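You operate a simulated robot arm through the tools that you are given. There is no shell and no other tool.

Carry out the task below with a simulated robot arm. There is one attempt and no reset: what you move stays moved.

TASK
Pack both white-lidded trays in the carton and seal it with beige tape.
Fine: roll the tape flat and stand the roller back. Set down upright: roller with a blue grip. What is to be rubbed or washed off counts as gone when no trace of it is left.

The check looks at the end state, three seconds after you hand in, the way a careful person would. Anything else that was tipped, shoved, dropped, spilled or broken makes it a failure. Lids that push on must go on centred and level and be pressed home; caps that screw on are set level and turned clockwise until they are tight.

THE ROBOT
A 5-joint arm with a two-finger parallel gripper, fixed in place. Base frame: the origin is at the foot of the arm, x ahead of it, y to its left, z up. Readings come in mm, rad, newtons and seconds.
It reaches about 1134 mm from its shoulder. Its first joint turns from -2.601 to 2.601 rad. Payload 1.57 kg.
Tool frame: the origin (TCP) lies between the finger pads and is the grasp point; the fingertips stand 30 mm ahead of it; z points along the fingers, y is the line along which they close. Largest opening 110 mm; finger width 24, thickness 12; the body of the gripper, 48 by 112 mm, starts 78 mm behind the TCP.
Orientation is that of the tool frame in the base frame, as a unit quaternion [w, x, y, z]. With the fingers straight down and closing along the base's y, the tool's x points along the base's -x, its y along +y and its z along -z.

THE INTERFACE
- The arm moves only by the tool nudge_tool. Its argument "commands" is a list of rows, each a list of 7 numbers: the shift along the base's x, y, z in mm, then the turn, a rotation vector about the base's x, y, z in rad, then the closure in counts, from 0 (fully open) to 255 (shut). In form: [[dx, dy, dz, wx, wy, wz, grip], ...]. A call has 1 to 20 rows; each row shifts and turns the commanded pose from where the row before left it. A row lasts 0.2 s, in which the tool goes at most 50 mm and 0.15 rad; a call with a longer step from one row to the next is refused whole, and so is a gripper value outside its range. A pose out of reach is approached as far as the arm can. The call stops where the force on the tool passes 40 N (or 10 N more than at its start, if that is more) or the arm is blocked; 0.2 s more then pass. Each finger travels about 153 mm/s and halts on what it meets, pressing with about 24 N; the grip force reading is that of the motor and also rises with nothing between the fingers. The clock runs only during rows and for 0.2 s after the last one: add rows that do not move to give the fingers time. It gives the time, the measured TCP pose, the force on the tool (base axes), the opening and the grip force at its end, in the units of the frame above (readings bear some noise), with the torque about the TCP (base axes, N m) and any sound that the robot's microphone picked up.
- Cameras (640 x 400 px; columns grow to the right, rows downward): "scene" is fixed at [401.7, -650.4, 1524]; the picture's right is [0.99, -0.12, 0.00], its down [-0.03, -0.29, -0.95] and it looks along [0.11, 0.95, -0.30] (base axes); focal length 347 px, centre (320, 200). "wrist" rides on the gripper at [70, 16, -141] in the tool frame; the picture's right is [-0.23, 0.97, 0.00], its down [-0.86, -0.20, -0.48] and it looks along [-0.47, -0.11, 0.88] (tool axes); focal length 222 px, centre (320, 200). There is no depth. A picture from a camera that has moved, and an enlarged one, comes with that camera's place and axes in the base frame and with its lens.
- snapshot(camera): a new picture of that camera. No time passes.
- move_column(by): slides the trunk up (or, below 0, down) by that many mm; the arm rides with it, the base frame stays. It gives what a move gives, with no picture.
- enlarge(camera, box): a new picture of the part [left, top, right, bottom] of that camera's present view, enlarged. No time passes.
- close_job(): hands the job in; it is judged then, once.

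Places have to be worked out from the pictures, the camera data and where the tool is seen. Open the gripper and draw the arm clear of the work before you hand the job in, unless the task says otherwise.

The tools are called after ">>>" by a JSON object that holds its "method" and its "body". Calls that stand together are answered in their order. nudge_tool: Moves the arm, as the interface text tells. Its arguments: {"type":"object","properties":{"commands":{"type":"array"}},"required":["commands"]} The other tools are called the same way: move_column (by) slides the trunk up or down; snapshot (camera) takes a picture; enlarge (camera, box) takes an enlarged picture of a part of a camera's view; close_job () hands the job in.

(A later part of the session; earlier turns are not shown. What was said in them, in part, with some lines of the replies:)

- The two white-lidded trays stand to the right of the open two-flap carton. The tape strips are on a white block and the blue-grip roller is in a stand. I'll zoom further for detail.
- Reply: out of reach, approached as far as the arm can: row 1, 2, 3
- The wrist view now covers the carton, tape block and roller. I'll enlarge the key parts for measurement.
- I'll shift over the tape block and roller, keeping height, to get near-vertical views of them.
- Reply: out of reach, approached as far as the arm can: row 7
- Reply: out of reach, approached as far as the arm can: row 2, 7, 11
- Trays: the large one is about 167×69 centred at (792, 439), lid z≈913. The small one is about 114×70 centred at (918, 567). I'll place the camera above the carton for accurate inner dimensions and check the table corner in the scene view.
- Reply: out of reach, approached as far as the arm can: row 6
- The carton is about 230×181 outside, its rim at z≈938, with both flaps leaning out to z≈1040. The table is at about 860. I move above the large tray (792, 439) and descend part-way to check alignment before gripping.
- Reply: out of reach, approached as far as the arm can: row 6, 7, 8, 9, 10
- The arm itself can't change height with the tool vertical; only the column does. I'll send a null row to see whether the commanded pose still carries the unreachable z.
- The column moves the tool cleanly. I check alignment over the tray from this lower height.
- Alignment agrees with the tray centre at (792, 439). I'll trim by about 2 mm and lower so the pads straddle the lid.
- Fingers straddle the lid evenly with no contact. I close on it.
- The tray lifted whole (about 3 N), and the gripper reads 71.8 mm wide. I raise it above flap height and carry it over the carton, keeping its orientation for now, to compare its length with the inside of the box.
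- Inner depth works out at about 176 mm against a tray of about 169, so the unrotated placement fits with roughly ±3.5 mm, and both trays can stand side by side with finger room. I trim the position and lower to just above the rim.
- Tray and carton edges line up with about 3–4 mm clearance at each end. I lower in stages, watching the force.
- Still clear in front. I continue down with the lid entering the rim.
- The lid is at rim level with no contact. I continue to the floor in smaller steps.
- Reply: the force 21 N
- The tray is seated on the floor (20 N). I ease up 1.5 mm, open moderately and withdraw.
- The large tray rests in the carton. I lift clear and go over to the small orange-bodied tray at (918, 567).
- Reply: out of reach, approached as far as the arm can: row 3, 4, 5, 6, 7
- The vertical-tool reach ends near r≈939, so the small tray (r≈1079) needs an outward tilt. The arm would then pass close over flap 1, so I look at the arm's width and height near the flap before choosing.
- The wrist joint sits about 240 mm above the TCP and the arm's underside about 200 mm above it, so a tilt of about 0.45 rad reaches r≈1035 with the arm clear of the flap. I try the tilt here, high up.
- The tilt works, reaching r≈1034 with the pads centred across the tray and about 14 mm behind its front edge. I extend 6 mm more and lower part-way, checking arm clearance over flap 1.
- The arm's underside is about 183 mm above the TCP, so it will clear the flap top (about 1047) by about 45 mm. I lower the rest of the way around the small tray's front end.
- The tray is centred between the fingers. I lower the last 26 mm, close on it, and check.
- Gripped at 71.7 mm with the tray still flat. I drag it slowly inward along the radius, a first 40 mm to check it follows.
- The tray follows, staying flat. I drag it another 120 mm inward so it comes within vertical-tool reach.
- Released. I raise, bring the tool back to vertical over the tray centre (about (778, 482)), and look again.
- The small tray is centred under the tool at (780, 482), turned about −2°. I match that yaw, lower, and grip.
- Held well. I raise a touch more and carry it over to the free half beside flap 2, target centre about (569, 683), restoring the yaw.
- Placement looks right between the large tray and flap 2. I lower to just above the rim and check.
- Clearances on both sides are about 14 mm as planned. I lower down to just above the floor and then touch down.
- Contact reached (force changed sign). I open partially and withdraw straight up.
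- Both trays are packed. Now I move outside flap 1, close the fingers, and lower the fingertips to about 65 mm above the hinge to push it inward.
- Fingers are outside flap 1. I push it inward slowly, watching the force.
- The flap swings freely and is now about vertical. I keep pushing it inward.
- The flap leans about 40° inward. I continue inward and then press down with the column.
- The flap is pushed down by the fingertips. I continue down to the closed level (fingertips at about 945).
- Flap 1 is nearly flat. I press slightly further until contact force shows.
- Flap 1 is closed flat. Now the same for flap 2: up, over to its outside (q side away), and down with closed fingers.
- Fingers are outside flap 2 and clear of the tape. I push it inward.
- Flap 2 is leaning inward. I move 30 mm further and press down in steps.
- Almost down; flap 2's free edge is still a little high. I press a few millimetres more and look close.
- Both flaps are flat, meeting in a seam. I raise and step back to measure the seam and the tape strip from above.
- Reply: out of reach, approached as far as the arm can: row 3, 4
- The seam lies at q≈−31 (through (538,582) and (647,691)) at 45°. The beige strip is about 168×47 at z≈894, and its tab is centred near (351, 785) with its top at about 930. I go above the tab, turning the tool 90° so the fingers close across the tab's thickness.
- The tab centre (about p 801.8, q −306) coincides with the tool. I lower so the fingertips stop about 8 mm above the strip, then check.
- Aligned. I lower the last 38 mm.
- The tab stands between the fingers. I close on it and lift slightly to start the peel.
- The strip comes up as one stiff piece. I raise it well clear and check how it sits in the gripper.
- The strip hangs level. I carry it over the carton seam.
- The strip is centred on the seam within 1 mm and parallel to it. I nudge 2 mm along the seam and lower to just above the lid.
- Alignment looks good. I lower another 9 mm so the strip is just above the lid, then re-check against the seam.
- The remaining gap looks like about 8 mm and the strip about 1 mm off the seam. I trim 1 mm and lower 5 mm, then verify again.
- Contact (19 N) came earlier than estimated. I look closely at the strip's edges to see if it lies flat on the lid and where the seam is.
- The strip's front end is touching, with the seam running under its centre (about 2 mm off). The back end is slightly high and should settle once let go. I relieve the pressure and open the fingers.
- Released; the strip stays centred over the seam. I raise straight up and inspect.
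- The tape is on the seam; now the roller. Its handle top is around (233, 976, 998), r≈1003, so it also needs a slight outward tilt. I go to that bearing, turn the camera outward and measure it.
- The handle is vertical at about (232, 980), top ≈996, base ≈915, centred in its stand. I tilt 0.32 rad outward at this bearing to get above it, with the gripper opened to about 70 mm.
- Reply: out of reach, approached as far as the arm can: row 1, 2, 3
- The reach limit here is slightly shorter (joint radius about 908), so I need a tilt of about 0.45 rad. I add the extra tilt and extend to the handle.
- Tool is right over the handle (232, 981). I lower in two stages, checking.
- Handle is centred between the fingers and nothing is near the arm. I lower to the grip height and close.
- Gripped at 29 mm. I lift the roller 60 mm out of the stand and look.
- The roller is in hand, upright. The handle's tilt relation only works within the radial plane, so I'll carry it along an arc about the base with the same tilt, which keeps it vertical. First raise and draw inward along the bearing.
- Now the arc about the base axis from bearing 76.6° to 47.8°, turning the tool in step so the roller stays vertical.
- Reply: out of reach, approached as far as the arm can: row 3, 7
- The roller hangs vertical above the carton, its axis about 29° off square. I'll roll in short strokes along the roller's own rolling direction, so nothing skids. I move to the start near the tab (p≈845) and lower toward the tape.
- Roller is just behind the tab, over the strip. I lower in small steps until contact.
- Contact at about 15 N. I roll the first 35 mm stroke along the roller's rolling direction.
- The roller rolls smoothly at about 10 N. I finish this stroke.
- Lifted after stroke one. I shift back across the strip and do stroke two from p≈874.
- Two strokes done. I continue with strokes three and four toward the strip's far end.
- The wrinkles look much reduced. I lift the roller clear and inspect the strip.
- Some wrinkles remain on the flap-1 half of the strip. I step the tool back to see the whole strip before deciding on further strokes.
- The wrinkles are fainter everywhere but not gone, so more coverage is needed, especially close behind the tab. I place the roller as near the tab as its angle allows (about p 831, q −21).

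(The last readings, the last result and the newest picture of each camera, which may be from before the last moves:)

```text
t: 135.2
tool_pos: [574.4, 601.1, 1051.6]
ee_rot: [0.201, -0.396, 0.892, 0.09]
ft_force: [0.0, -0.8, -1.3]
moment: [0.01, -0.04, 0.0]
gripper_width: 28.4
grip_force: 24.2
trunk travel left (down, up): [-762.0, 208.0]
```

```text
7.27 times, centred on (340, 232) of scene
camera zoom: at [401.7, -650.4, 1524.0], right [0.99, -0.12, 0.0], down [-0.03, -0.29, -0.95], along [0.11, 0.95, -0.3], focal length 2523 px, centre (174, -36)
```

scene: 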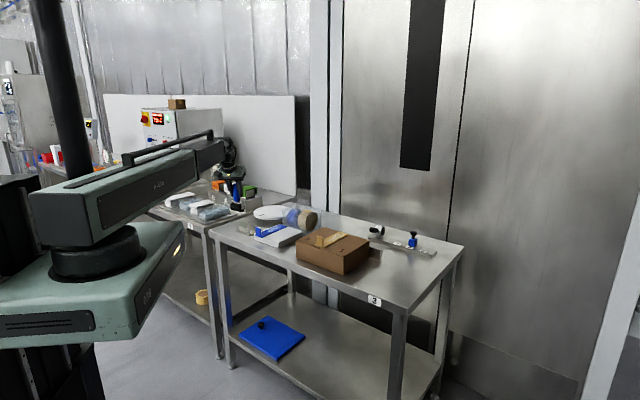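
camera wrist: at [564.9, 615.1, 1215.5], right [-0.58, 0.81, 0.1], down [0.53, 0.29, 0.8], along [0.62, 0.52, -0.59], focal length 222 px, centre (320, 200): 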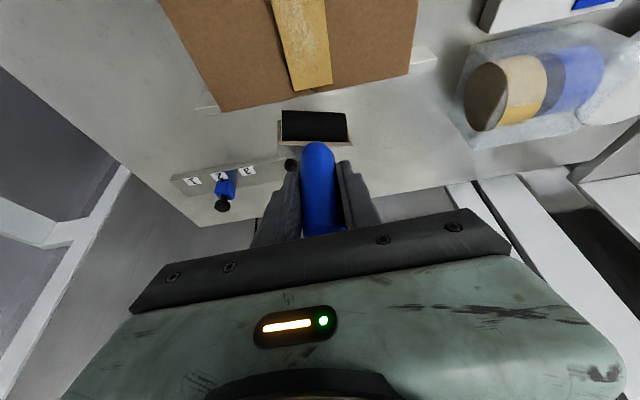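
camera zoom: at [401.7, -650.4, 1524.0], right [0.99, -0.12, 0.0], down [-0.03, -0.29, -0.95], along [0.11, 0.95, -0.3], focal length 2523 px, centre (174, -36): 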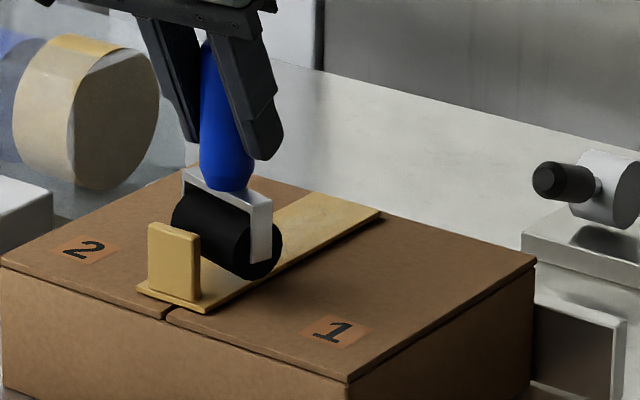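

The roller clears the tab by a few millimetres. I lower to contact and roll forward 20 mm, then back.

>>> {"method": "move_column", "body": {"by": -10}}

>>> {"method": "move_column", "body": {"by": -4}}

>>> {"method": "nudge_tool", "body": {"commands": [[2.4, 0.7, 0, 0, 0, 0, 255], [4.8, 1.4, 0, 0, 0, 0, 255], [4.8, 1.4, 0, 0, 0, 0, 255], [4.8, 1.4, 0, 0, 0, 0, 255], [2.4, 0.7, 0, 0, 0, 0, 255], [0, 0, 0, 0, 0, 0, 255]]}}

>>> {"method": "move_column", "body": {"by": 70}}

>>> {"method": "enlarge", "body": {"camera": "scene", "box": [318, 220, 362, 252]}}

>>> {"method": "enlarge", "body": {"camera": "wrist", "box": [220, 0, 400, 130]}}

```text
t: 135.8
tool_pos: [574.4, 601.0, 1042.7]
ee_rot: [0.201, -0.395, 0.892, 0.09]
ft_force: [-0.9, 0.3, -0.7]
moment: [-0.02, 0.0, -0.02]
gripper_width: 28.4
grip_force: 24.3
trunk travel left (down, up): [-752.0, 218.0]
```

```text
t: 136.3
tool_pos: [572.9, 600.8, 1038.9]
ee_rot: [0.202, -0.394, 0.892, 0.089]
ft_force: [1.8, 0.6, 10.6]
moment: [0.35, -0.16, 0.02]
gripper_width: 28.2
grip_force: 24.3
trunk travel left (down, up): [-748.0, 222.0]
```

```text
t: 137.7
tool_pos: [592.9, 605.8, 1038.7]
ee_rot: [0.202, -0.395, 0.892, 0.09]
ft_force: [-1.7, -1.2, 9.0]
moment: [0.25, 0.21, 0.04]
gripper_width: 28.0
grip_force: 24.3
trunk travel left (down, up): [-748.0, 222.0]
```

```text
t: 138.8
tool_pos: [593.7, 607.6, 1106.7]
ee_rot: [0.201, -0.395, 0.892, 0.089]
ft_force: [-0.2, 0.3, -1.4]
moment: [-0.01, 0.0, 0.01]
gripper_width: 27.9
grip_force: 23.9
trunk travel left (down, up): [-818.0, 152.0]
```

```text
12.50 times, centred on (340, 236) of scene
camera zoom: at [401.7, -650.4, 1524.0], right [0.99, -0.12, 0.0], down [-0.03, -0.29, -0.95], along [0.11, 0.95, -0.3], focal length 4336 px, centre (70, -250)
```

zoom: 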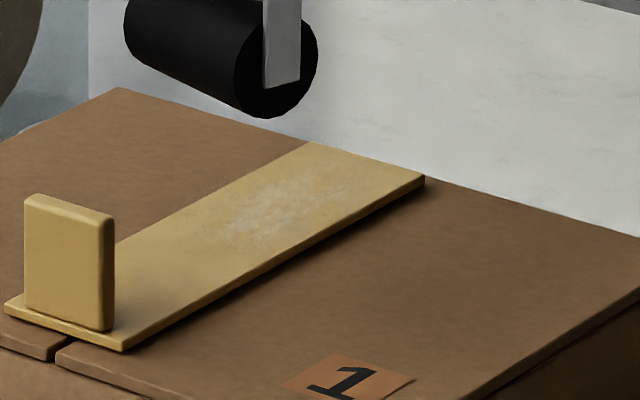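

```text
3.08 times, centred on (310, 65) of wrist
camera zoom: at [498.5, 525.3, 1205.6], right [-0.58, 0.81, 0.1], down [0.53, 0.29, 0.8], along [0.62, 0.52, -0.59], focal length 684 px, centre (351, 615)
```

zoom: 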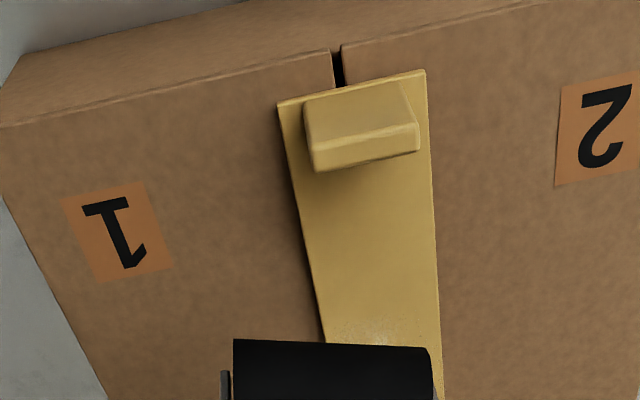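

The region just behind the tab is now clear of wrinkles, so the rolling cleans locally. The residue lies mid-strip (p≈880–945). I do repeated back-and-forth strokes there with a little more pressure.

>>> {"method": "nudge_tool", "body": {"commands": [[-4.4, 19.2, 0, 0, 0, 0, 255], [-4.4, 19.2, 0, 0, 0, 0, 255], [0, 0, 0, 0, 0, 0, 255]]}}

>>> {"method": "move_column", "body": {"by": -66}}

>>> {"method": "move_column", "body": {"by": -5}}

>>> {"method": "nudge_tool", "body": {"commands": [[3.6, 1.05, 0, 0, 0, 0, 255], [7.2, 2.1, 0, 0, 0, 0, 255], [7.2, 2.1, 0, 0, 0, 0, 255], [7.2, 2.1, 0, 0, 0, 0, 255], [7.2, 2.1, 0, 0, 0, 0, 255], [7.2, 2.1, 0, 0, 0, 0, 255], [0, 0, 0, 0, 0, 0, 255], [-7.2, -2.1, 0, 0, 0, 0, 255], [-7.2, -2.1, 0, 0, 0, 0, 255], [-7.2, -2.1, 0, 0, 0, 0, 255], [-7.2, -2.1, 0, 0, 0, 0, 255], [-7.2, -2.1, 0, 0, 0, 0, 255], [0, 0, 0, 0, 0, 0, 255]]}}

>>> {"method": "move_column", "body": {"by": 70}}

>>> {"method": "enlarge", "body": {"camera": "scene", "box": [318, 220, 362, 252]}}

```text
t: 139.6
tool_pos: [585.4, 646.1, 1108.3]
ee_rot: [0.201, -0.396, 0.892, 0.089]
ft_force: [0.7, -1.0, -2.8]
moment: [0.01, 0.02, 0.0]
gripper_width: 28.5
grip_force: 23.4
trunk travel left (down, up): [-818.0, 152.0]
```

```text
t: 140.7
tool_pos: [586.1, 644.3, 1042.1]
ee_rot: [0.202, -0.395, 0.892, 0.09]
ft_force: [0.1, 0.3, -0.9]
moment: [-0.01, 0.02, 0.0]
gripper_width: 28.2
grip_force: 24.2
trunk travel left (down, up): [-752.0, 218.0]
```

```text
t: 141.2
tool_pos: [586.0, 644.9, 1037.6]
ee_rot: [0.202, -0.396, 0.891, 0.09]
ft_force: [1.7, 1.8, 16.2]
moment: [0.19, -0.32, 0.01]
gripper_width: 28.0
grip_force: 23.9
trunk travel left (down, up): [-747.0, 223.0]
```

```text
t: 144.0
tool_pos: [588.3, 645.0, 1038.3]
ee_rot: [0.202, -0.395, 0.892, 0.089]
ft_force: [3.6, 1.3, 14.9]
moment: [0.0, -0.51, -0.05]
gripper_width: 28.2
grip_force: 23.8
trunk travel left (down, up): [-747.0, 223.0]
```

```text
t: 145.1
tool_pos: [589.9, 647.5, 1106.7]
ee_rot: [0.2, -0.396, 0.892, 0.09]
ft_force: [0.2, 0.8, -1.0]
moment: [-0.02, -0.03, 0.01]
gripper_width: 28.0
grip_force: 24.9
trunk travel left (down, up): [-817.0, 153.0]
```

```text
12.50 times, centred on (340, 236) of scene
camera zoom: at [401.7, -650.4, 1524.0], right [0.99, -0.12, 0.0], down [-0.03, -0.29, -0.95], along [0.11, 0.95, -0.3], focal length 4336 px, centre (70, -250)
```

zoom: 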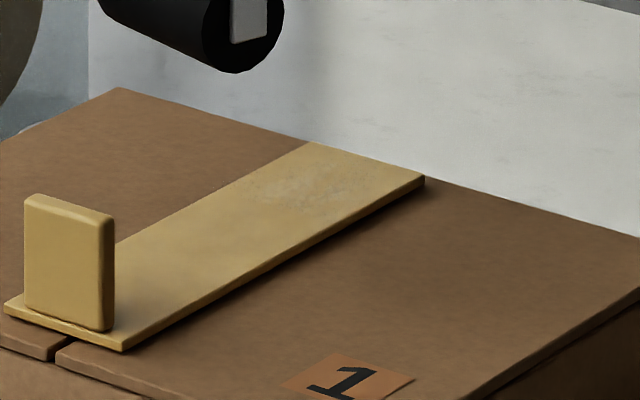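

Most of it has vanished; the remaining trace is near p≈905–950. I repeat the double stroke there.

>>> {"method": "nudge_tool", "body": {"commands": [[10.5, 12.2, 0, 0, 0, 0, 255], [10.5, 12.2, 0, 0, 0, 0, 255], [0, 0, 0, 0, 0, 0, 255]]}}

>>> {"method": "move_column", "body": {"by": -65}}

>>> {"method": "move_column", "body": {"by": -5}}

>>> {"method": "nudge_tool", "body": {"commands": [[3.6, 1.05, 0, 0, 0, 0, 255], [7.2, 2.1, 0, 0, 0, 0, 255], [7.2, 2.1, 0, 0, 0, 0, 255], [7.2, 2.1, 0, 0, 0, 0, 255], [7.2, 2.1, 0, 0, 0, 0, 255], [7.2, 2.1, 0, 0, 0, 0, 255], [0, 0, 0, 0, 0, 0, 255], [-7.2, -2.1, 0, 0, 0, 0, 255], [-7.2, -2.1, 0, 0, 0, 0, 255], [-7.2, -2.1, 0, 0, 0, 0, 255], [-7.2, -2.1, 0, 0, 0, 0, 255], [-7.2, -2.1, 0, 0, 0, 0, 255], [0, 0, 0, 0, 0, 0, 255]]}}

>>> {"method": "move_column", "body": {"by": 12}}

>>> {"method": "nudge_tool", "body": {"commands": [[9, 9, 0, 0, 0, 0, 255], [8, 8, 0, 0, 0, 0, 255], [0, 0, 0, 0, 0, 0, 255]]}}

>>> {"method": "move_column", "body": {"by": -12}}

>>> {"method": "nudge_tool", "body": {"commands": [[3.6, 1.05, 0, 0, 0, 0, 255], [7.2, 2.1, 0, 0, 0, 0, 255], [7.2, 2.1, 0, 0, 0, 0, 255], [7.2, 2.1, 0, 0, 0, 0, 255], [7.2, 2.1, 0, 0, 0, 0, 255], [0, 0, 0, 0, 0, 0, 255], [-7.2, -2.1, 0, 0, 0, 0, 255], [-7.2, -2.1, 0, 0, 0, 0, 255], [-7.2, -2.1, 0, 0, 0, 0, 255], [-7.2, -2.1, 0, 0, 0, 0, 255], [0, 0, 0, 0, 0, 0, 255]]}}

>>> {"method": "move_column", "body": {"by": 70}}

>>> {"method": "enlarge", "body": {"camera": "scene", "box": [318, 220, 362, 252]}}

>>> {"method": "enlarge", "body": {"camera": "wrist", "box": [220, 0, 400, 130]}}

```text
t: 145.9
tool_pos: [610.9, 670.7, 1106.4]
ee_rot: [0.202, -0.395, 0.891, 0.09]
ft_force: [0.3, -0.2, -1.4]
moment: [0.02, -0.01, -0.04]
gripper_width: 28.0
grip_force: 23.4
trunk travel left (down, up): [-817.0, 153.0]
```

```text
t: 146.9
tool_pos: [610.5, 670.4, 1041.0]
ee_rot: [0.203, -0.394, 0.892, 0.089]
ft_force: [0.3, -0.7, -0.7]
moment: [0.02, -0.01, 0.0]
gripper_width: 28.1
grip_force: 23.8
trunk travel left (down, up): [-752.0, 218.0]
```

```text
t: 147.5
tool_pos: [610.2, 669.7, 1038.5]
ee_rot: [0.202, -0.396, 0.891, 0.09]
ft_force: [1.9, 1.7, 12.4]
moment: [0.0, -0.19, 0.04]
gripper_width: 28.2
grip_force: 23.4
trunk travel left (down, up): [-747.0, 223.0]
```

```text
t: 150.3
tool_pos: [613.2, 671.5, 1038.0]
ee_rot: [0.202, -0.395, 0.892, 0.089]
ft_force: [4.8, 0.9, 14.5]
moment: [-0.08, -0.4, 0.02]
gripper_width: 28.0
grip_force: 24.1
trunk travel left (down, up): [-747.0, 223.0]
```

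```text
t: 150.9
tool_pos: [615.5, 671.6, 1048.5]
ee_rot: [0.201, -0.395, 0.892, 0.089]
ft_force: [-1.4, 0.5, -0.9]
moment: [-0.02, 0.0, -0.01]
gripper_width: 28.5
grip_force: 24.5
trunk travel left (down, up): [-759.0, 211.0]
```

```text
t: 151.7
tool_pos: [631.3, 689.5, 1049.0]
ee_rot: [0.201, -0.395, 0.892, 0.089]
ft_force: [0.5, 1.1, -0.8]
moment: [0.06, -0.01, -0.01]
gripper_width: 28.3
grip_force: 24.0
trunk travel left (down, up): [-759.0, 211.0]
```

```text
t: 152.3
tool_pos: [630.9, 688.7, 1037.7]
ee_rot: [0.203, -0.396, 0.891, 0.091]
ft_force: [0.9, 0.9, 10.0]
moment: [0.0, -0.12, 0.0]
gripper_width: 28.1
grip_force: 23.8
trunk travel left (down, up): [-747.0, 223.0]
```

```text
t: 154.7
tool_pos: [634.7, 690.2, 1036.8]
ee_rot: [0.203, -0.395, 0.892, 0.089]
ft_force: [2.3, -0.1, 12.8]
moment: [-0.15, -0.25, 0.03]
gripper_width: 28.2
grip_force: 24.2
trunk travel left (down, up): [-747.0, 223.0]
```

```text
t: 155.7
tool_pos: [635.6, 690.4, 1107.1]
ee_rot: [0.201, -0.395, 0.892, 0.088]
ft_force: [0.0, 0.1, -1.5]
moment: [-0.02, 0.05, -0.01]
gripper_width: 28.1
grip_force: 24.1
trunk travel left (down, up): [-817.0, 153.0]
```

```text
12.50 times, centred on (340, 236) of scene
camera zoom: at [401.7, -650.4, 1524.0], right [0.99, -0.12, 0.0], down [-0.03, -0.29, -0.95], along [0.11, 0.95, -0.3], focal length 4336 px, centre (70, -250)
```

zoom: 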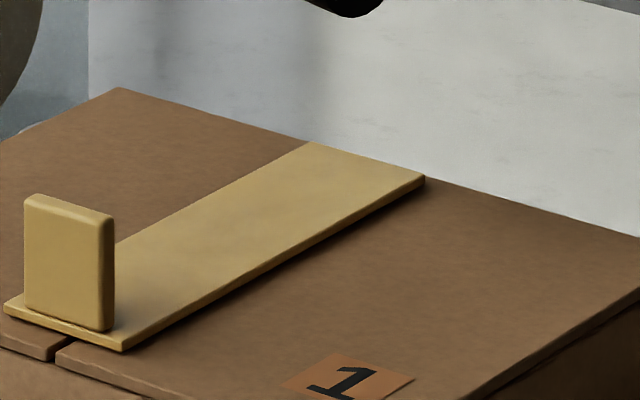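

```text
3.08 times, centred on (310, 65) of wrist
camera zoom: at [540.0, 609.5, 1204.5], right [-0.58, 0.81, 0.1], down [0.53, 0.29, 0.8], along [0.62, 0.52, -0.59], focal length 684 px, centre (351, 615)
```

zoom: 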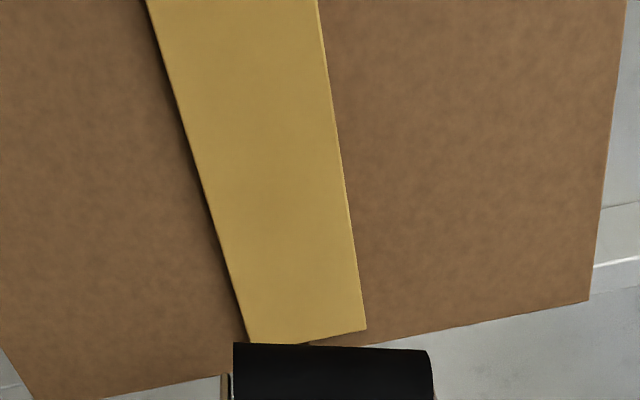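

All wrinkles are gone along the strip. Now I take the roller back: draw in to r≈881, then reverse the arc to the stand's bearing.

>>> {"method": "nudge_tool", "body": {"commands": [[-21.9, -18.9, 0, 0, 0, 0, 255], [-21.8, -18.9, 0, 0, 0, 0, 255], [0, 0, 0, 0, 0, 0, 255]]}}

>>> {"method": "nudge_tool", "body": {"commands": [[-27.9, 24.3, 0, 0, 0, 0.0419, 255], [-28.8, 23, 0, 0, 0, 0.0419, 255], [-29.8, 21.8, 0, 0, 0, 0.0419, 255], [-30.6, 20.5, 0, 0, 0, 0.0419, 255], [-31.6, 19.2, 0, 0, 0, 0.0419, 255], [-32.2, 17.9, 0, 0, 0, 0.0419, 255], [-33, 16.5, 0, 0, 0, 0.0419, 255], [-33.7, 15.2, 0, 0, 0, 0.0419, 255], [-34.3, 13.7, 0, 0, 0, 0.0419, 255], [-34.8, 12.3, 0, 0, 0, 0.0419, 255], [-35.2, 10.7, 0, 0, 0, 0.0419, 255], [-35.7, 9.3, 0, 0, 0, 0.0419, 255], [0, 0, 0, 0, 0, 0, 255]]}}

>>> {"method": "snapshot", "body": {"camera": "scene"}}

>>> {"method": "enlarge", "body": {"camera": "scene", "box": [300, 205, 400, 275]}}

```text
t: 156.5
tool_pos: [591.7, 653.1, 1108.0]
ee_rot: [0.201, -0.396, 0.891, 0.089]
ft_force: [-0.3, -0.4, -2.4]
moment: [-0.01, -0.03, 0.03]
gripper_width: 28.1
grip_force: 24.1
trunk travel left (down, up): [-817.0, 153.0]
```

```text
t: 159.3
tool_pos: [203.5, 857.4, 1107.0]
ee_rot: [0.173, -0.605, 0.765, 0.137]
ft_force: [0.2, 0.9, -1.5]
moment: [-0.02, 0.01, 0.0]
gripper_width: 28.1
grip_force: 24.3
trunk travel left (down, up): [-817.0, 153.0]
```

```text
taken
```

scene: 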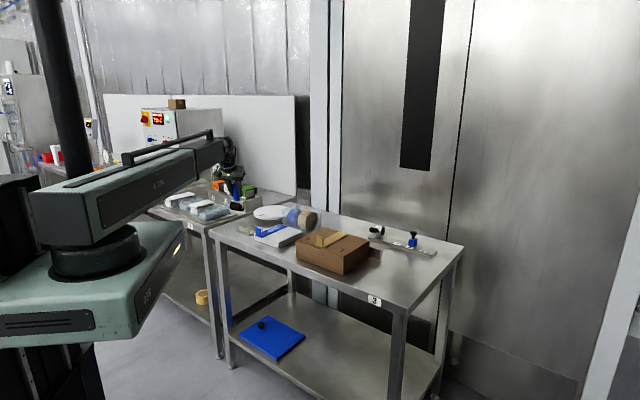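

```text
5.71 times, centred on (350, 240) of scene
camera zoom: at [401.7, -650.4, 1524.0], right [0.99, -0.12, 0.0], down [-0.03, -0.29, -0.95], along [0.11, 0.95, -0.3], focal length 1982 px, centre (149, -29)
```

zoom: 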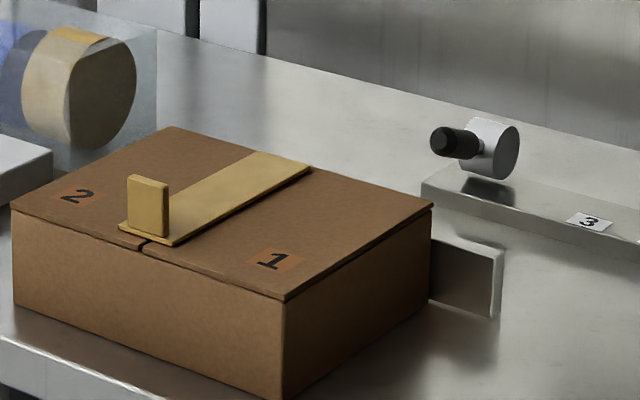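

The carton is sealed with the tape flat. I extend outward over the stand and lower to 1027, the same pose as just after lifting, to compare the alignment.

>>> {"method": "nudge_tool", "body": {"commands": [[3.6, 15.3, 0, 0, 0, 0, 255], [7.2, 30.6, 0, 0, 0, 0, 255], [7.2, 30.6, 0, 0, 0, 0, 255], [7.2, 30.6, 0, 0, 0, 0, 255], [3.4, 15.3, 0, 0, 0, 0, 255], [0, 0, 0, 0, 0, 0, 255]]}}

>>> {"method": "move_column", "body": {"by": -81}}

>>> {"method": "snapshot", "body": {"camera": "wrist"}}

>>> {"method": "enlarge", "body": {"camera": "scene", "box": [215, 170, 295, 250]}}

>>> {"method": "enlarge", "body": {"camera": "wrist", "box": [240, 10, 400, 160]}}

```text
t: 160.7
tool_pos: [231.8, 980.4, 1107.2]
ee_rot: [0.172, -0.605, 0.766, 0.136]
ft_force: [0.3, 0.1, -1.8]
moment: [-0.04, -0.01, 0.01]
gripper_width: 28.4
grip_force: 23.8
trunk travel left (down, up): [-817.0, 153.0]
```

```text
t: 161.9
tool_pos: [232.4, 979.6, 1026.9]
ee_rot: [0.172, -0.605, 0.766, 0.136]
ft_force: [-0.3, 0.1, -1.2]
moment: [-0.01, 0.0, 0.02]
gripper_width: 28.5
grip_force: 24.4
trunk travel left (down, up): [-736.0, 234.0]
```

```text
taken
camera wrist: at [187.5, 862.1, 1123.6], right [-0.9, 0.42, 0.1], down [0.32, 0.51, 0.8], along [0.29, 0.75, -0.59], focal length 222 px, centre (320, 200)
```

wrist: 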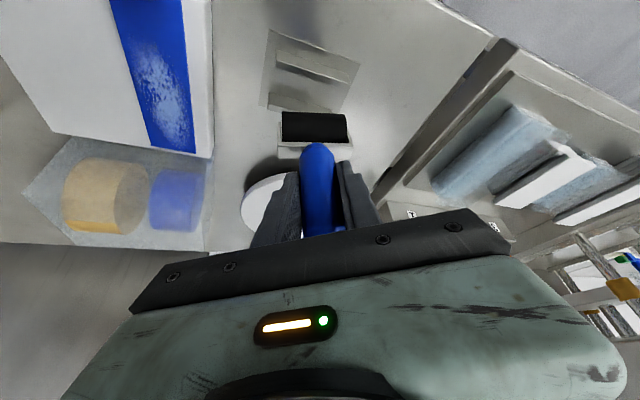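

```text
5.00 times, centred on (255, 210) of scene
camera zoom: at [401.7, -650.4, 1524.0], right [0.99, -0.12, 0.0], down [-0.03, -0.29, -0.95], along [0.11, 0.95, -0.3], focal length 1734 px, centre (645, 150)
```

zoom: 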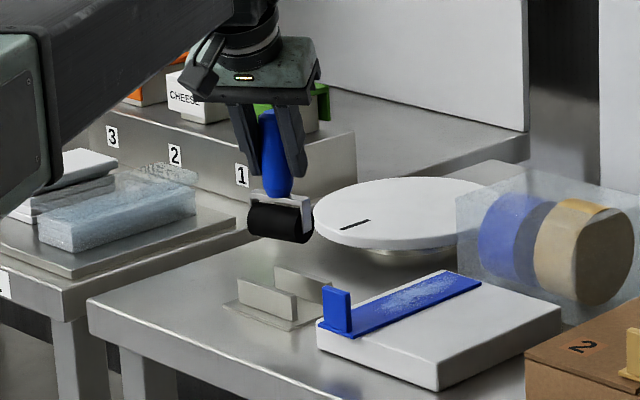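

```text
2.67 times, centred on (320, 85) of wrist
camera zoom: at [187.5, 862.1, 1123.6], right [-0.9, 0.42, 0.1], down [0.32, 0.51, 0.8], along [0.29, 0.75, -0.59], focal length 592 px, centre (320, 507)
```

zoom: 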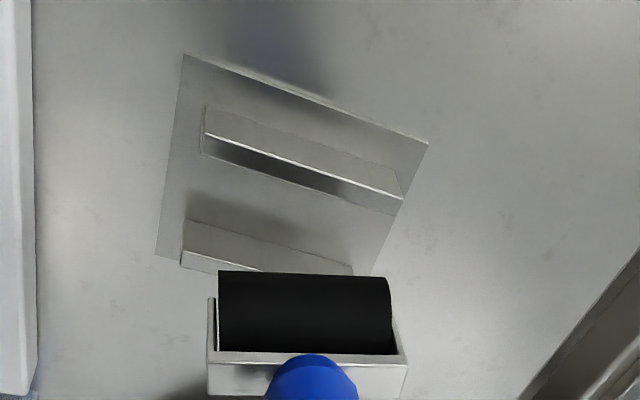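

Rolling has twisted the roller about 14° in the grip (its axis is no longer parallel to the stand's channel), so I must correct before setting it down. Spinning the tool about its own axis by about 0.267 rad should bring the roller parallel to the channel, so I try that here above the stand.

>>> {"method": "nudge_tool", "body": {"commands": [[0, 0, 0, 0.0132, 0.0559, -0.1205, 255], [0, 0, 0, 0.0132, 0.0559, -0.1205, 255], [0, 0, 0, 0, 0, 0, 255]]}}

>>> {"method": "enlarge", "body": {"camera": "wrist", "box": [240, 10, 400, 160]}}

>>> {"method": "enlarge", "body": {"camera": "scene", "box": [230, 190, 280, 245]}}

```text
t: 162.7
tool_pos: [231.8, 978.4, 1025.5]
ee_rot: [0.153, -0.497, 0.839, 0.159]
ft_force: [0.1, -0.6, -1.8]
moment: [0.02, -0.02, -0.01]
gripper_width: 28.4
grip_force: 23.8
trunk travel left (down, up): [-736.0, 234.0]
```

```text
2.67 times, centred on (320, 85) of wrist
camera zoom: at [171.4, 871.8, 1126.5], right [-0.76, 0.62, 0.2], down [0.52, 0.38, 0.76], along [0.4, 0.68, -0.61], focal length 592 px, centre (320, 507)
```

zoom: 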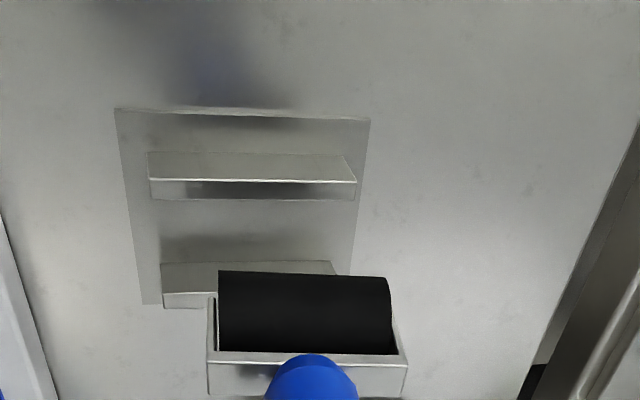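

```text
7.27 times, centred on (255, 218) of scene
camera zoom: at [401.7, -650.4, 1524.0], right [0.99, -0.12, 0.0], down [-0.03, -0.29, -0.95], along [0.11, 0.95, -0.3], focal length 2523 px, centre (793, 73)
```

zoom: 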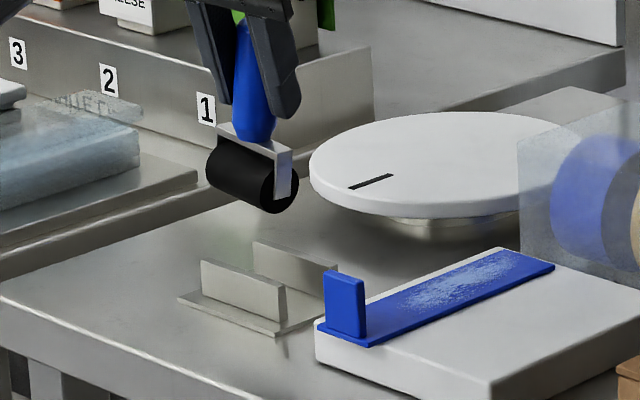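

The roller is now parallel to the channel (inner width about 38 mm for a 32 mm roller), with a slight lean. I shift to centre it over the stand and lower to just above the walls for a close check.

>>> {"method": "nudge_tool", "body": {"commands": [[9.2, -2.1, 0, 0, 0, 0, 255], [0, 0, 0, 0, 0, 0, 255]]}}

>>> {"method": "move_column", "body": {"by": -22}}

>>> {"method": "enlarge", "body": {"camera": "wrist", "box": [240, 40, 400, 170]}}

>>> {"method": "enlarge", "body": {"camera": "scene", "box": [232, 200, 272, 240]}}

```text
t: 163.3
tool_pos: [242.4, 976.1, 1026.5]
ee_rot: [0.153, -0.497, 0.839, 0.159]
ft_force: [-0.5, -0.5, -1.3]
moment: [-0.02, 0.02, 0.02]
gripper_width: 28.0
grip_force: 24.4
trunk travel left (down, up): [-736.0, 234.0]
```

```text
t: 164.0
tool_pos: [241.5, 977.3, 1004.0]
ee_rot: [0.153, -0.498, 0.839, 0.158]
ft_force: [0.6, -0.1, -1.5]
moment: [-0.05, 0.02, -0.02]
gripper_width: 28.3
grip_force: 24.5
trunk travel left (down, up): [-714.0, 256.0]
```

```text
3.08 times, centred on (320, 105) of wrist
camera zoom: at [181.0, 869.8, 1104.5], right [-0.76, 0.62, 0.2], down [0.52, 0.38, 0.76], along [0.4, 0.68, -0.61], focal length 684 px, centre (320, 492)
```

zoom: 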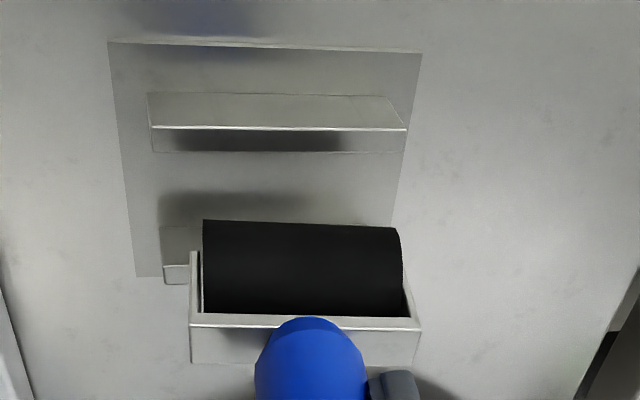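

```text
10.00 times, centred on (252, 220) of scene
camera zoom: at [401.7, -650.4, 1524.0], right [0.99, -0.12, 0.0], down [-0.03, -0.29, -0.95], along [0.11, 0.95, -0.3], focal length 3469 px, centre (1000, 0)
```

zoom: 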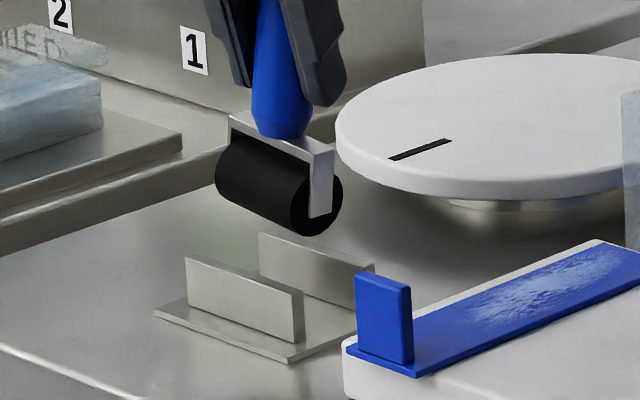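

Roller centre p≈859.5 against channel centre 859.3, with yaw within about 1°. I lower in steps into the channel, watching forces.

>>> {"method": "move_column", "body": {"by": -20}}

>>> {"method": "enlarge", "body": {"camera": "wrist", "box": [240, 60, 400, 190]}}

>>> {"method": "enlarge", "body": {"camera": "scene", "box": [232, 200, 272, 240]}}

```text
t: 164.7
tool_pos: [241.5, 977.2, 983.7]
ee_rot: [0.153, -0.498, 0.839, 0.159]
ft_force: [-0.2, 0.9, -2.2]
moment: [-0.03, -0.04, 0.01]
gripper_width: 28.3
grip_force: 23.8
trunk travel left (down, up): [-694.0, 276.0]
```

```text
3.08 times, centred on (320, 125) of wrist
camera zoom: at [181.0, 869.8, 1084.5], right [-0.76, 0.62, 0.2], down [0.52, 0.38, 0.76], along [0.4, 0.68, -0.61], focal length 684 px, centre (320, 431)
```

zoom: 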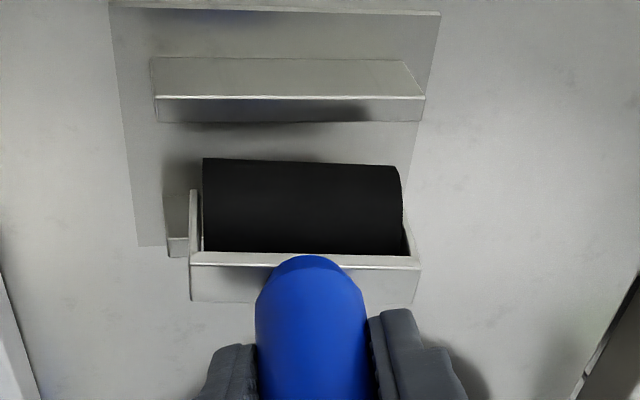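

```text
10.00 times, centred on (252, 220) of scene
camera zoom: at [401.7, -650.4, 1524.0], right [0.99, -0.12, 0.0], down [-0.03, -0.29, -0.95], along [0.11, 0.95, -0.3], focal length 3469 px, centre (1000, 0)
```

zoom: 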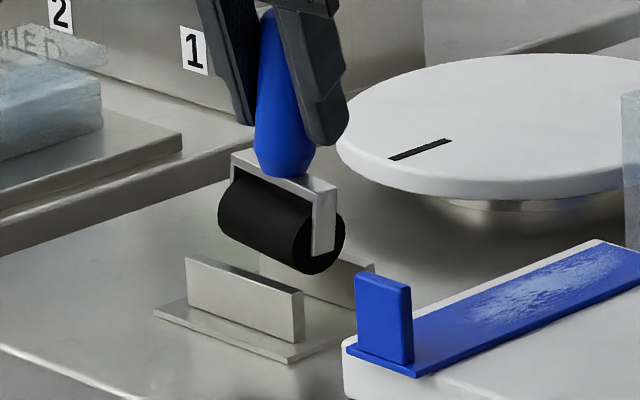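

Alignment projects to within about 1 mm across the channel. I continue down between the walls.

>>> {"method": "move_column", "body": {"by": -12}}

>>> {"method": "move_column", "body": {"by": -8}}

>>> {"method": "enlarge", "body": {"camera": "wrist", "box": [240, 80, 400, 210]}}

>>> {"method": "enlarge", "body": {"camera": "scene", "box": [232, 200, 272, 240]}}

```text
t: 165.3
tool_pos: [241.1, 976.8, 972.0]
ee_rot: [0.153, -0.497, 0.839, 0.159]
ft_force: [1.0, -0.3, -1.5]
moment: [0.03, 0.01, -0.01]
gripper_width: 28.1
grip_force: 23.8
trunk travel left (down, up): [-682.0, 288.0]
```

```text
t: 165.8
tool_pos: [240.8, 977.5, 964.1]
ee_rot: [0.153, -0.497, 0.839, 0.158]
ft_force: [0.1, -1.0, -1.5]
moment: [0.02, 0.03, 0.02]
gripper_width: 28.2
grip_force: 23.9
trunk travel left (down, up): [-674.0, 296.0]
```

```text
3.08 times, centred on (320, 145) of wrist
camera zoom: at [181.0, 869.8, 1064.5], right [-0.76, 0.62, 0.2], down [0.52, 0.38, 0.76], along [0.4, 0.68, -0.61], focal length 684 px, centre (320, 369)
```

zoom: 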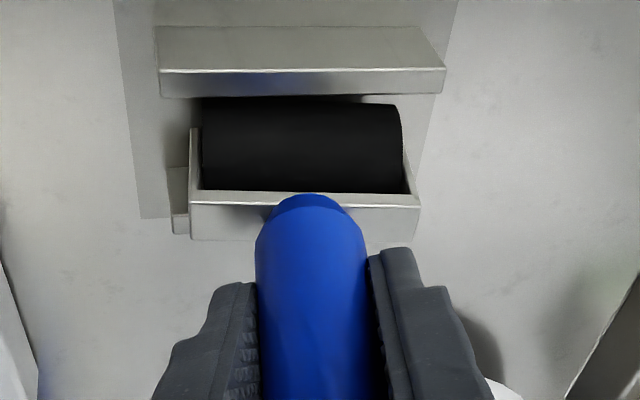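

```text
10.00 times, centred on (252, 220) of scene
camera zoom: at [401.7, -650.4, 1524.0], right [0.99, -0.12, 0.0], down [-0.03, -0.29, -0.95], along [0.11, 0.95, -0.3], focal length 3469 px, centre (1000, 0)
```

zoom: 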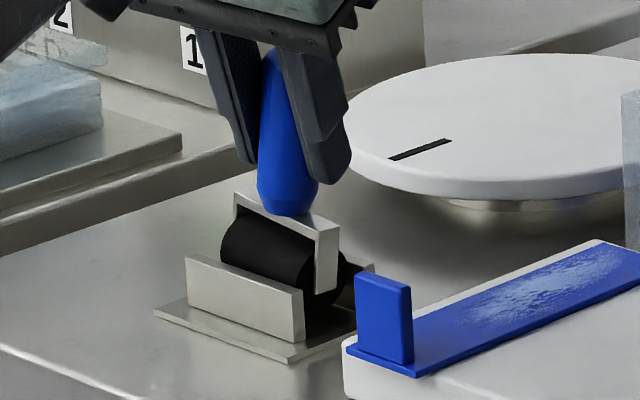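

It's in the channel without contact. I go down a few millimetres to touch.

>>> {"method": "move_column", "body": {"by": -4}}

>>> {"method": "move_column", "body": {"by": -2}}

```text
t: 166.4
tool_pos: [242.5, 977.0, 959.7]
ee_rot: [0.153, -0.498, 0.839, 0.158]
ft_force: [0.7, 0.5, -0.5]
moment: [-0.01, 0.0, 0.0]
gripper_width: 27.9
grip_force: 23.3
trunk travel left (down, up): [-670.0, 300.0]
```

```text
t: 166.9
tool_pos: [241.9, 976.4, 959.8]
ee_rot: [0.154, -0.498, 0.838, 0.16]
ft_force: [0.6, 3.2, 15.5]
moment: [0.33, -0.36, 0.05]
gripper_width: 28.4
grip_force: 23.7
trunk travel left (down, up): [-668.0, 302.0]
```

Touchdown at about 15 N on the lower end. To set it upright without twisting the stand, I loosen the grip to about 30 mm (still caging the handle). Then I spin the tool back while shifting it to where the upright handle belongs.

>>> {"method": "move_column", "body": {"by": 1.5}}

>>> {"method": "nudge_tool", "body": {"commands": [[0, 0, 0, 0, 0, 0, 184], [0, 0, 0, 0, 0, 0, 184]]}}

>>> {"method": "enlarge", "body": {"camera": "scene", "box": [232, 195, 272, 240]}}

```text
t: 167.4
tool_pos: [241.0, 976.1, 958.6]
ee_rot: [0.153, -0.498, 0.839, 0.159]
ft_force: [0.2, 1.1, 5.6]
moment: [0.09, -0.14, 0.06]
gripper_width: 28.2
grip_force: 24.2
trunk travel left (down, up): [-670.0, 300.0]
```

```text
t: 168.0
tool_pos: [241.1, 976.7, 958.4]
ee_rot: [0.154, -0.498, 0.839, 0.159]
ft_force: [-0.7, 0.8, 0.5]
moment: [0.03, -0.05, 0.0]
gripper_width: 30.8
grip_force: 0.1
trunk travel left (down, up): [-670.0, 300.0]
```

```text
8.89 times, centred on (252, 218) of scene
camera zoom: at [401.7, -650.4, 1524.0], right [0.99, -0.12, 0.0], down [-0.03, -0.29, -0.95], along [0.11, 0.95, -0.3], focal length 3084 px, centre (924, 44)
```

zoom: 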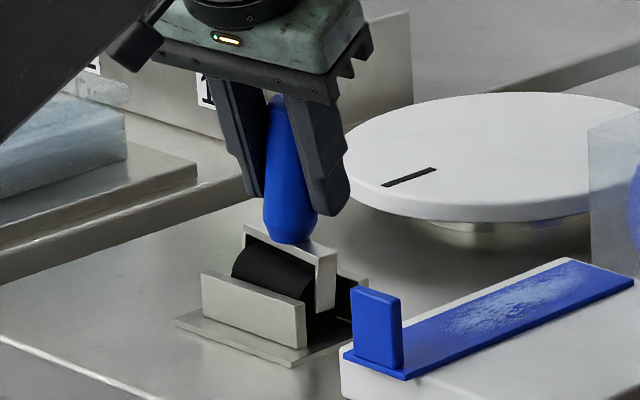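

It stays seated in the channel. Now I spin back in small steps with the small sideways shift.

>>> {"method": "nudge_tool", "body": {"commands": [[-1.15, 0.45, 0, -0.0033, -0.014, 0.0301, 184], [-1.15, 0.45, 0, -0.0033, -0.014, 0.0301, 184], [-1.15, 0.45, 0, -0.0033, -0.014, 0.0301, 184], [-1.15, 0.45, 0, -0.0033, -0.014, 0.0301, 184], [0, 0, 0, 0, 0, 0, 184]]}}

>>> {"method": "enlarge", "body": {"camera": "scene", "box": [232, 195, 272, 240]}}

>>> {"method": "enlarge", "body": {"camera": "wrist", "box": [240, 80, 400, 210]}}

```text
t: 169.2
tool_pos: [236.6, 979.8, 960.0]
ee_rot: [0.164, -0.552, 0.804, 0.148]
ft_force: [-0.8, 0.0, -0.4]
moment: [-0.01, 0.0, 0.0]
gripper_width: 31.1
grip_force: 0.4
trunk travel left (down, up): [-670.0, 300.0]
```

```text
8.89 times, centred on (252, 218) of scene
camera zoom: at [401.7, -650.4, 1524.0], right [0.99, -0.12, 0.0], down [-0.03, -0.29, -0.95], along [0.11, 0.95, -0.3], focal length 3084 px, centre (924, 44)
```

zoom: 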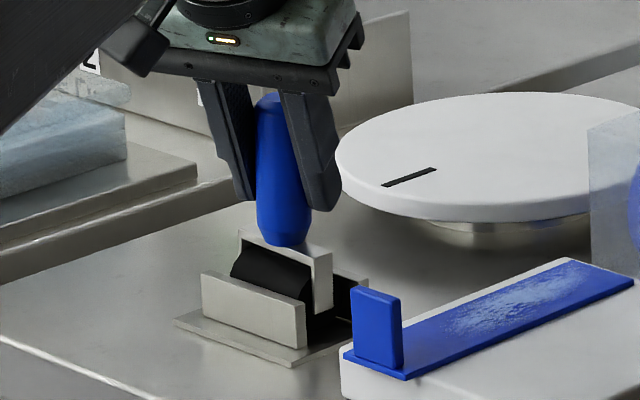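

```text
3.08 times, centred on (320, 145) of wrist
camera zoom: at [183.6, 866.0, 1058.3], right [-0.84, 0.53, 0.15], down [0.43, 0.45, 0.79], along [0.35, 0.72, -0.6], focal length 684 px, centre (320, 369)
```

zoom: 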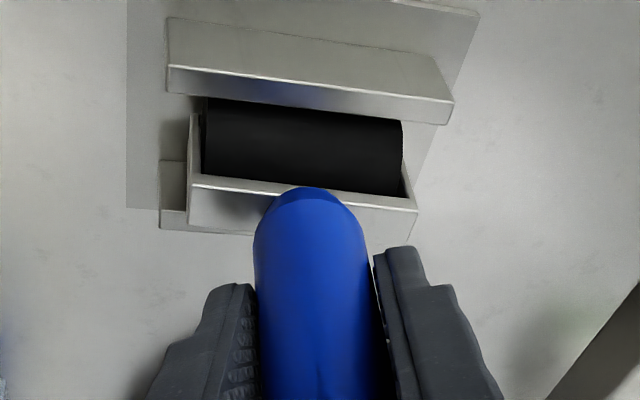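

The handle follows upright while the roller stays aligned with the channel. I finish the spin.

>>> {"method": "nudge_tool", "body": {"commands": [[-1.15, 0.1, 0, -0.0033, -0.014, 0.0301, 184], [-1.15, 0.1, 0, -0.0033, -0.014, 0.0301, 184], [-1.15, 0.1, 0, -0.0033, -0.014, 0.0301, 184], [-1.0, 0.1, 0, -0.0033, -0.014, 0.0301, 184], [0, 0, 0, 0, 0, 0, 184]]}}

>>> {"method": "enlarge", "body": {"camera": "scene", "box": [232, 195, 272, 240]}}

>>> {"method": "enlarge", "body": {"camera": "wrist", "box": [240, 80, 400, 210]}}

```text
t: 170.4
tool_pos: [233.3, 979.7, 959.2]
ee_rot: [0.172, -0.605, 0.766, 0.136]
ft_force: [0.2, -0.1, -0.3]
moment: [0.01, -0.02, -0.01]
gripper_width: 30.6
grip_force: 0.1
trunk travel left (down, up): [-670.0, 300.0]
```

```text
8.89 times, centred on (252, 218) of scene
camera zoom: at [401.7, -650.4, 1524.0], right [0.99, -0.12, 0.0], down [-0.03, -0.29, -0.95], along [0.11, 0.95, -0.3], focal length 3084 px, centre (924, 44)
```

zoom: 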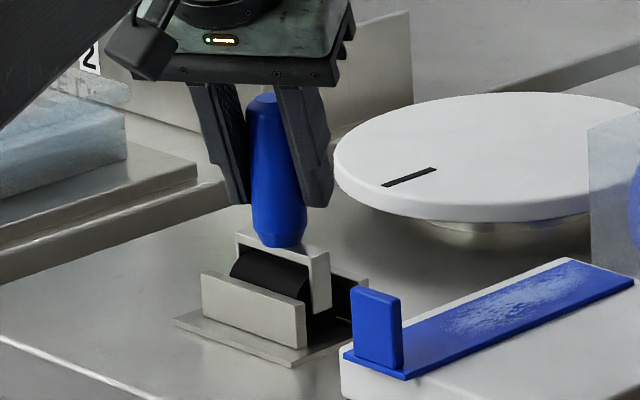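

```text
3.08 times, centred on (320, 145) of wrist
camera zoom: at [187.6, 862.1, 1057.2], right [-0.9, 0.42, 0.1], down [0.32, 0.51, 0.8], along [0.29, 0.75, -0.59], focal length 684 px, centre (320, 369)
```

zoom: 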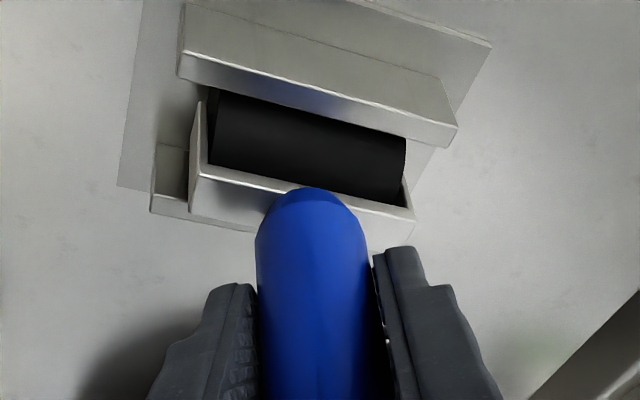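

The handle is vertical again and the roller is level in its stand. I open gradually and confirm it stands by itself.

>>> {"method": "nudge_tool", "body": {"commands": [[0, 0, 0, 0, 0, 0, 178], [0, 0, 0, 0, 0, 0, 165], [0, 0, 0, 0, 0, 0, 140], [0, 0, 0, 0, 0, 0, 100], [0, 0, 0, 0, 0, 0, 93]]}}

>>> {"method": "enlarge", "body": {"camera": "scene", "box": [232, 195, 272, 240]}}

```text
t: 171.6
tool_pos: [233.9, 980.7, 959.8]
ee_rot: [0.173, -0.604, 0.766, 0.136]
ft_force: [-0.2, -0.3, -0.2]
moment: [0.0, 0.01, 0.01]
gripper_width: 69.7
grip_force: 0.1
trunk travel left (down, up): [-670.0, 300.0]
```

```text
8.89 times, centred on (252, 218) of scene
camera zoom: at [401.7, -650.4, 1524.0], right [0.99, -0.12, 0.0], down [-0.03, -0.29, -0.95], along [0.11, 0.95, -0.3], focal length 3084 px, centre (924, 44)
```

zoom: 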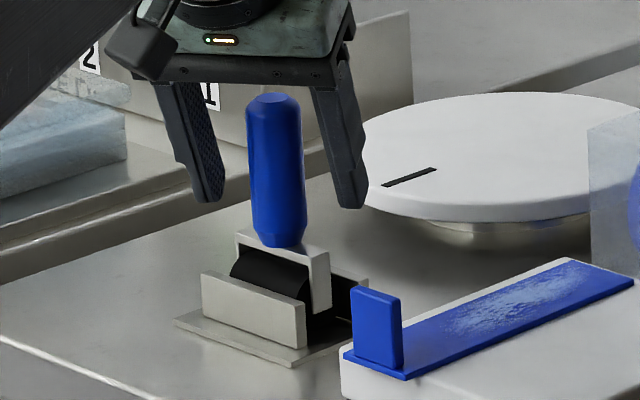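

The roller stands alone and upright. I raise straight up, clear of it, then bring the tool vertical and retreat.

>>> {"method": "move_column", "body": {"by": 180}}

>>> {"method": "nudge_tool", "body": {"commands": [[-6, -25, 0, 0, 0, 0, 0], [-8, -35, -8, -0.146, 0.0346, 0, 0], [-8, -35, -8, -0.146, 0.0346, 0, 0], [-8, -35, -8, -0.146, 0.0346, 0, 0], [-5, -40, 0, 0, 0, 0, 0], [0, -40, 0, 0, 0, 0, 0], [0, -40, 0, 0, 0, 0, 0], [0, -40, 0, 0, 0, 0, 0], [0, 0, 0, 0, 0, 0, 0]]}}

>>> {"method": "snapshot", "body": {"camera": "scene"}}

>>> {"method": "enlarge", "body": {"camera": "scene", "box": [220, 190, 340, 270]}}

>>> {"method": "enlarge", "body": {"camera": "scene", "box": [310, 215, 366, 255]}}

>>> {"method": "enlarge", "body": {"camera": "scene", "box": [320, 200, 480, 310]}}

```text
t: 173.6
tool_pos: [231.4, 980.7, 1139.7]
ee_rot: [0.172, -0.605, 0.765, 0.137]
ft_force: [0.7, -0.8, -0.8]
moment: [-0.03, 0.01, -0.01]
gripper_width: 70.0
grip_force: 0.1
trunk travel left (down, up): [-850.0, 120.0]
```

```text
t: 175.6
tool_pos: [195.8, 688.6, 1116.2]
ee_rot: [-0.003, -0.62, 0.785, -0.002]
ft_force: [0.0, 0.0, 0.1]
moment: [-0.05, 0.0, -0.01]
gripper_width: 110.0
grip_force: 0.0
out of reach, approached as far as the arm can: row 2, 4
trunk travel left (down, up): [-850.0, 120.0]
```

```text
taken
```

scene: 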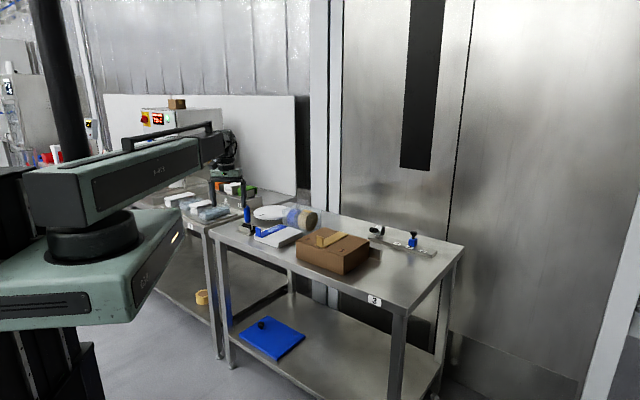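

```text
5.00 times, centred on (280, 230) of scene
camera zoom: at [401.7, -650.4, 1524.0], right [0.99, -0.12, 0.0], down [-0.03, -0.29, -0.95], along [0.11, 0.95, -0.3], focal length 1734 px, centre (520, 50)
```

zoom: 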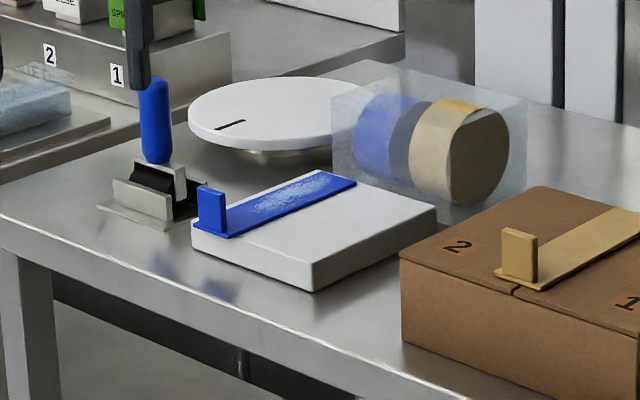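

```text
10.00 times, centred on (338, 235) of scene
camera zoom: at [401.7, -650.4, 1524.0], right [0.99, -0.12, 0.0], down [-0.03, -0.29, -0.95], along [0.11, 0.95, -0.3], focal length 3469 px, centre (140, -150)
```

zoom: 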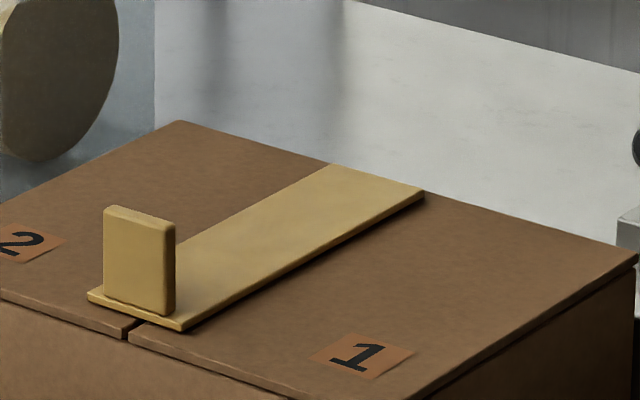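

```text
3.64 times, centred on (400, 255) of scene
camera zoom: at [401.7, -650.4, 1524.0], right [0.99, -0.12, 0.0], down [-0.03, -0.29, -0.95], along [0.11, 0.95, -0.3], focal length 1262 px, centre (29, 0)
```

zoom: 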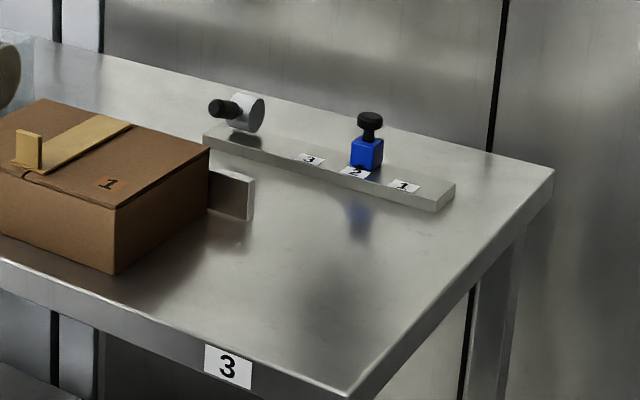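

Everything looks in place. One last very close look at the tape for residual wrinkles, and at the roller.

>>> {"method": "enlarge", "body": {"camera": "scene", "box": [326, 228, 356, 248]}}

>>> {"method": "enlarge", "body": {"camera": "scene", "box": [234, 198, 270, 242]}}

>>> {"method": "snapshot", "body": {"camera": "wrist"}}

```text
16.00 times, centred on (341, 238) of scene
camera zoom: at [401.7, -650.4, 1524.0], right [0.99, -0.12, 0.0], down [-0.03, -0.29, -0.95], along [0.11, 0.95, -0.3], focal length 5550 px, centre (-16, -408)
```

zoom: 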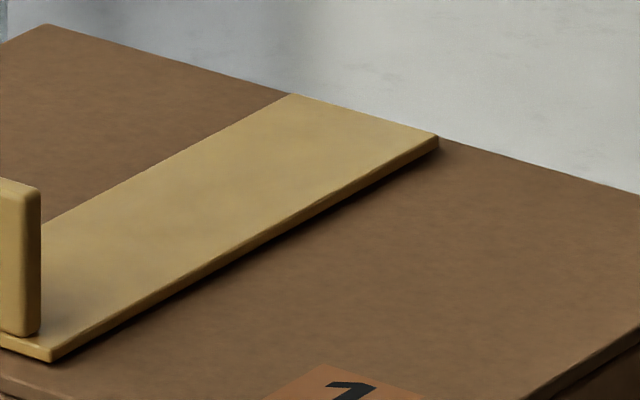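

```text
9.09 times, centred on (252, 220) of scene
camera zoom: at [401.7, -650.4, 1524.0], right [0.99, -0.12, 0.0], down [-0.03, -0.29, -0.95], along [0.11, 0.95, -0.3], focal length 3154 px, centre (938, 18)
```

zoom: 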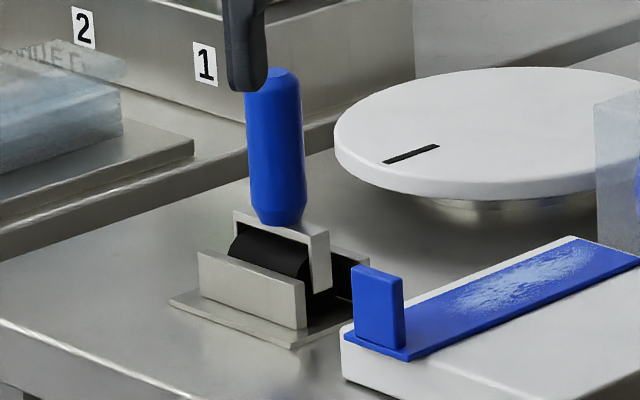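

```text
taken
camera wrist: at [163.3, 624.7, 1258.2], right [-0.89, 0.45, 0.0], down [0.39, 0.79, 0.47], along [0.21, 0.42, -0.88], focal length 222 px, centre (320, 200)
```

wrist: 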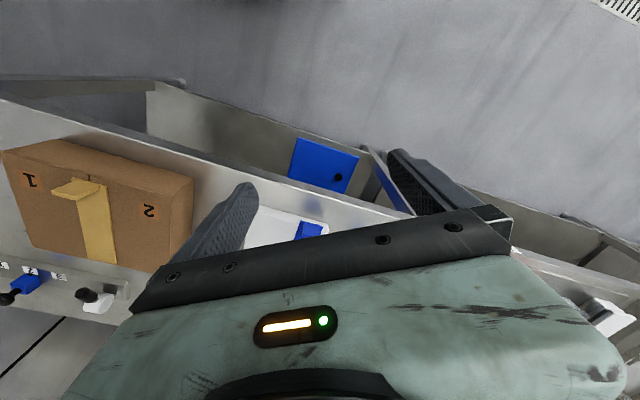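

Both trays are packed and the flaps are closed. The beige tape lies flat over the seam with no wrinkles left. The roller stands upright in its stand, and the gripper is open and clear of the work. I hand the job in.

>>> {"method": "close_job", "body": {}}

```text
The job is handed in.
```

I packed both white-lidded trays in the carton, closed flap 1 then flap 2, and sealed the seam with the beige tape. The job is handed in. I don't have the check's result, so what follows is from the last pictures before handing in.

- **Trays:** the large tray and the small orange one stand side by side. The small one was out of reach with the tool upright, so I dragged it about 160 mm across the table before lifting it in.
- **Tape:** it covers the seam along most of its length, lying about 3 mm toward flap 2. I rolled it until no wrinkles showed. The tab is still attached at the front end, and the roller could not reach the strip right behind it.
- **Roller:** it stands upright in its stand on its own. It twisted about 14° in the grip during rolling, so I straightened it while it was seated, before letting go.

Nothing else on the table looked moved, and I left the gripper open and away from the work.
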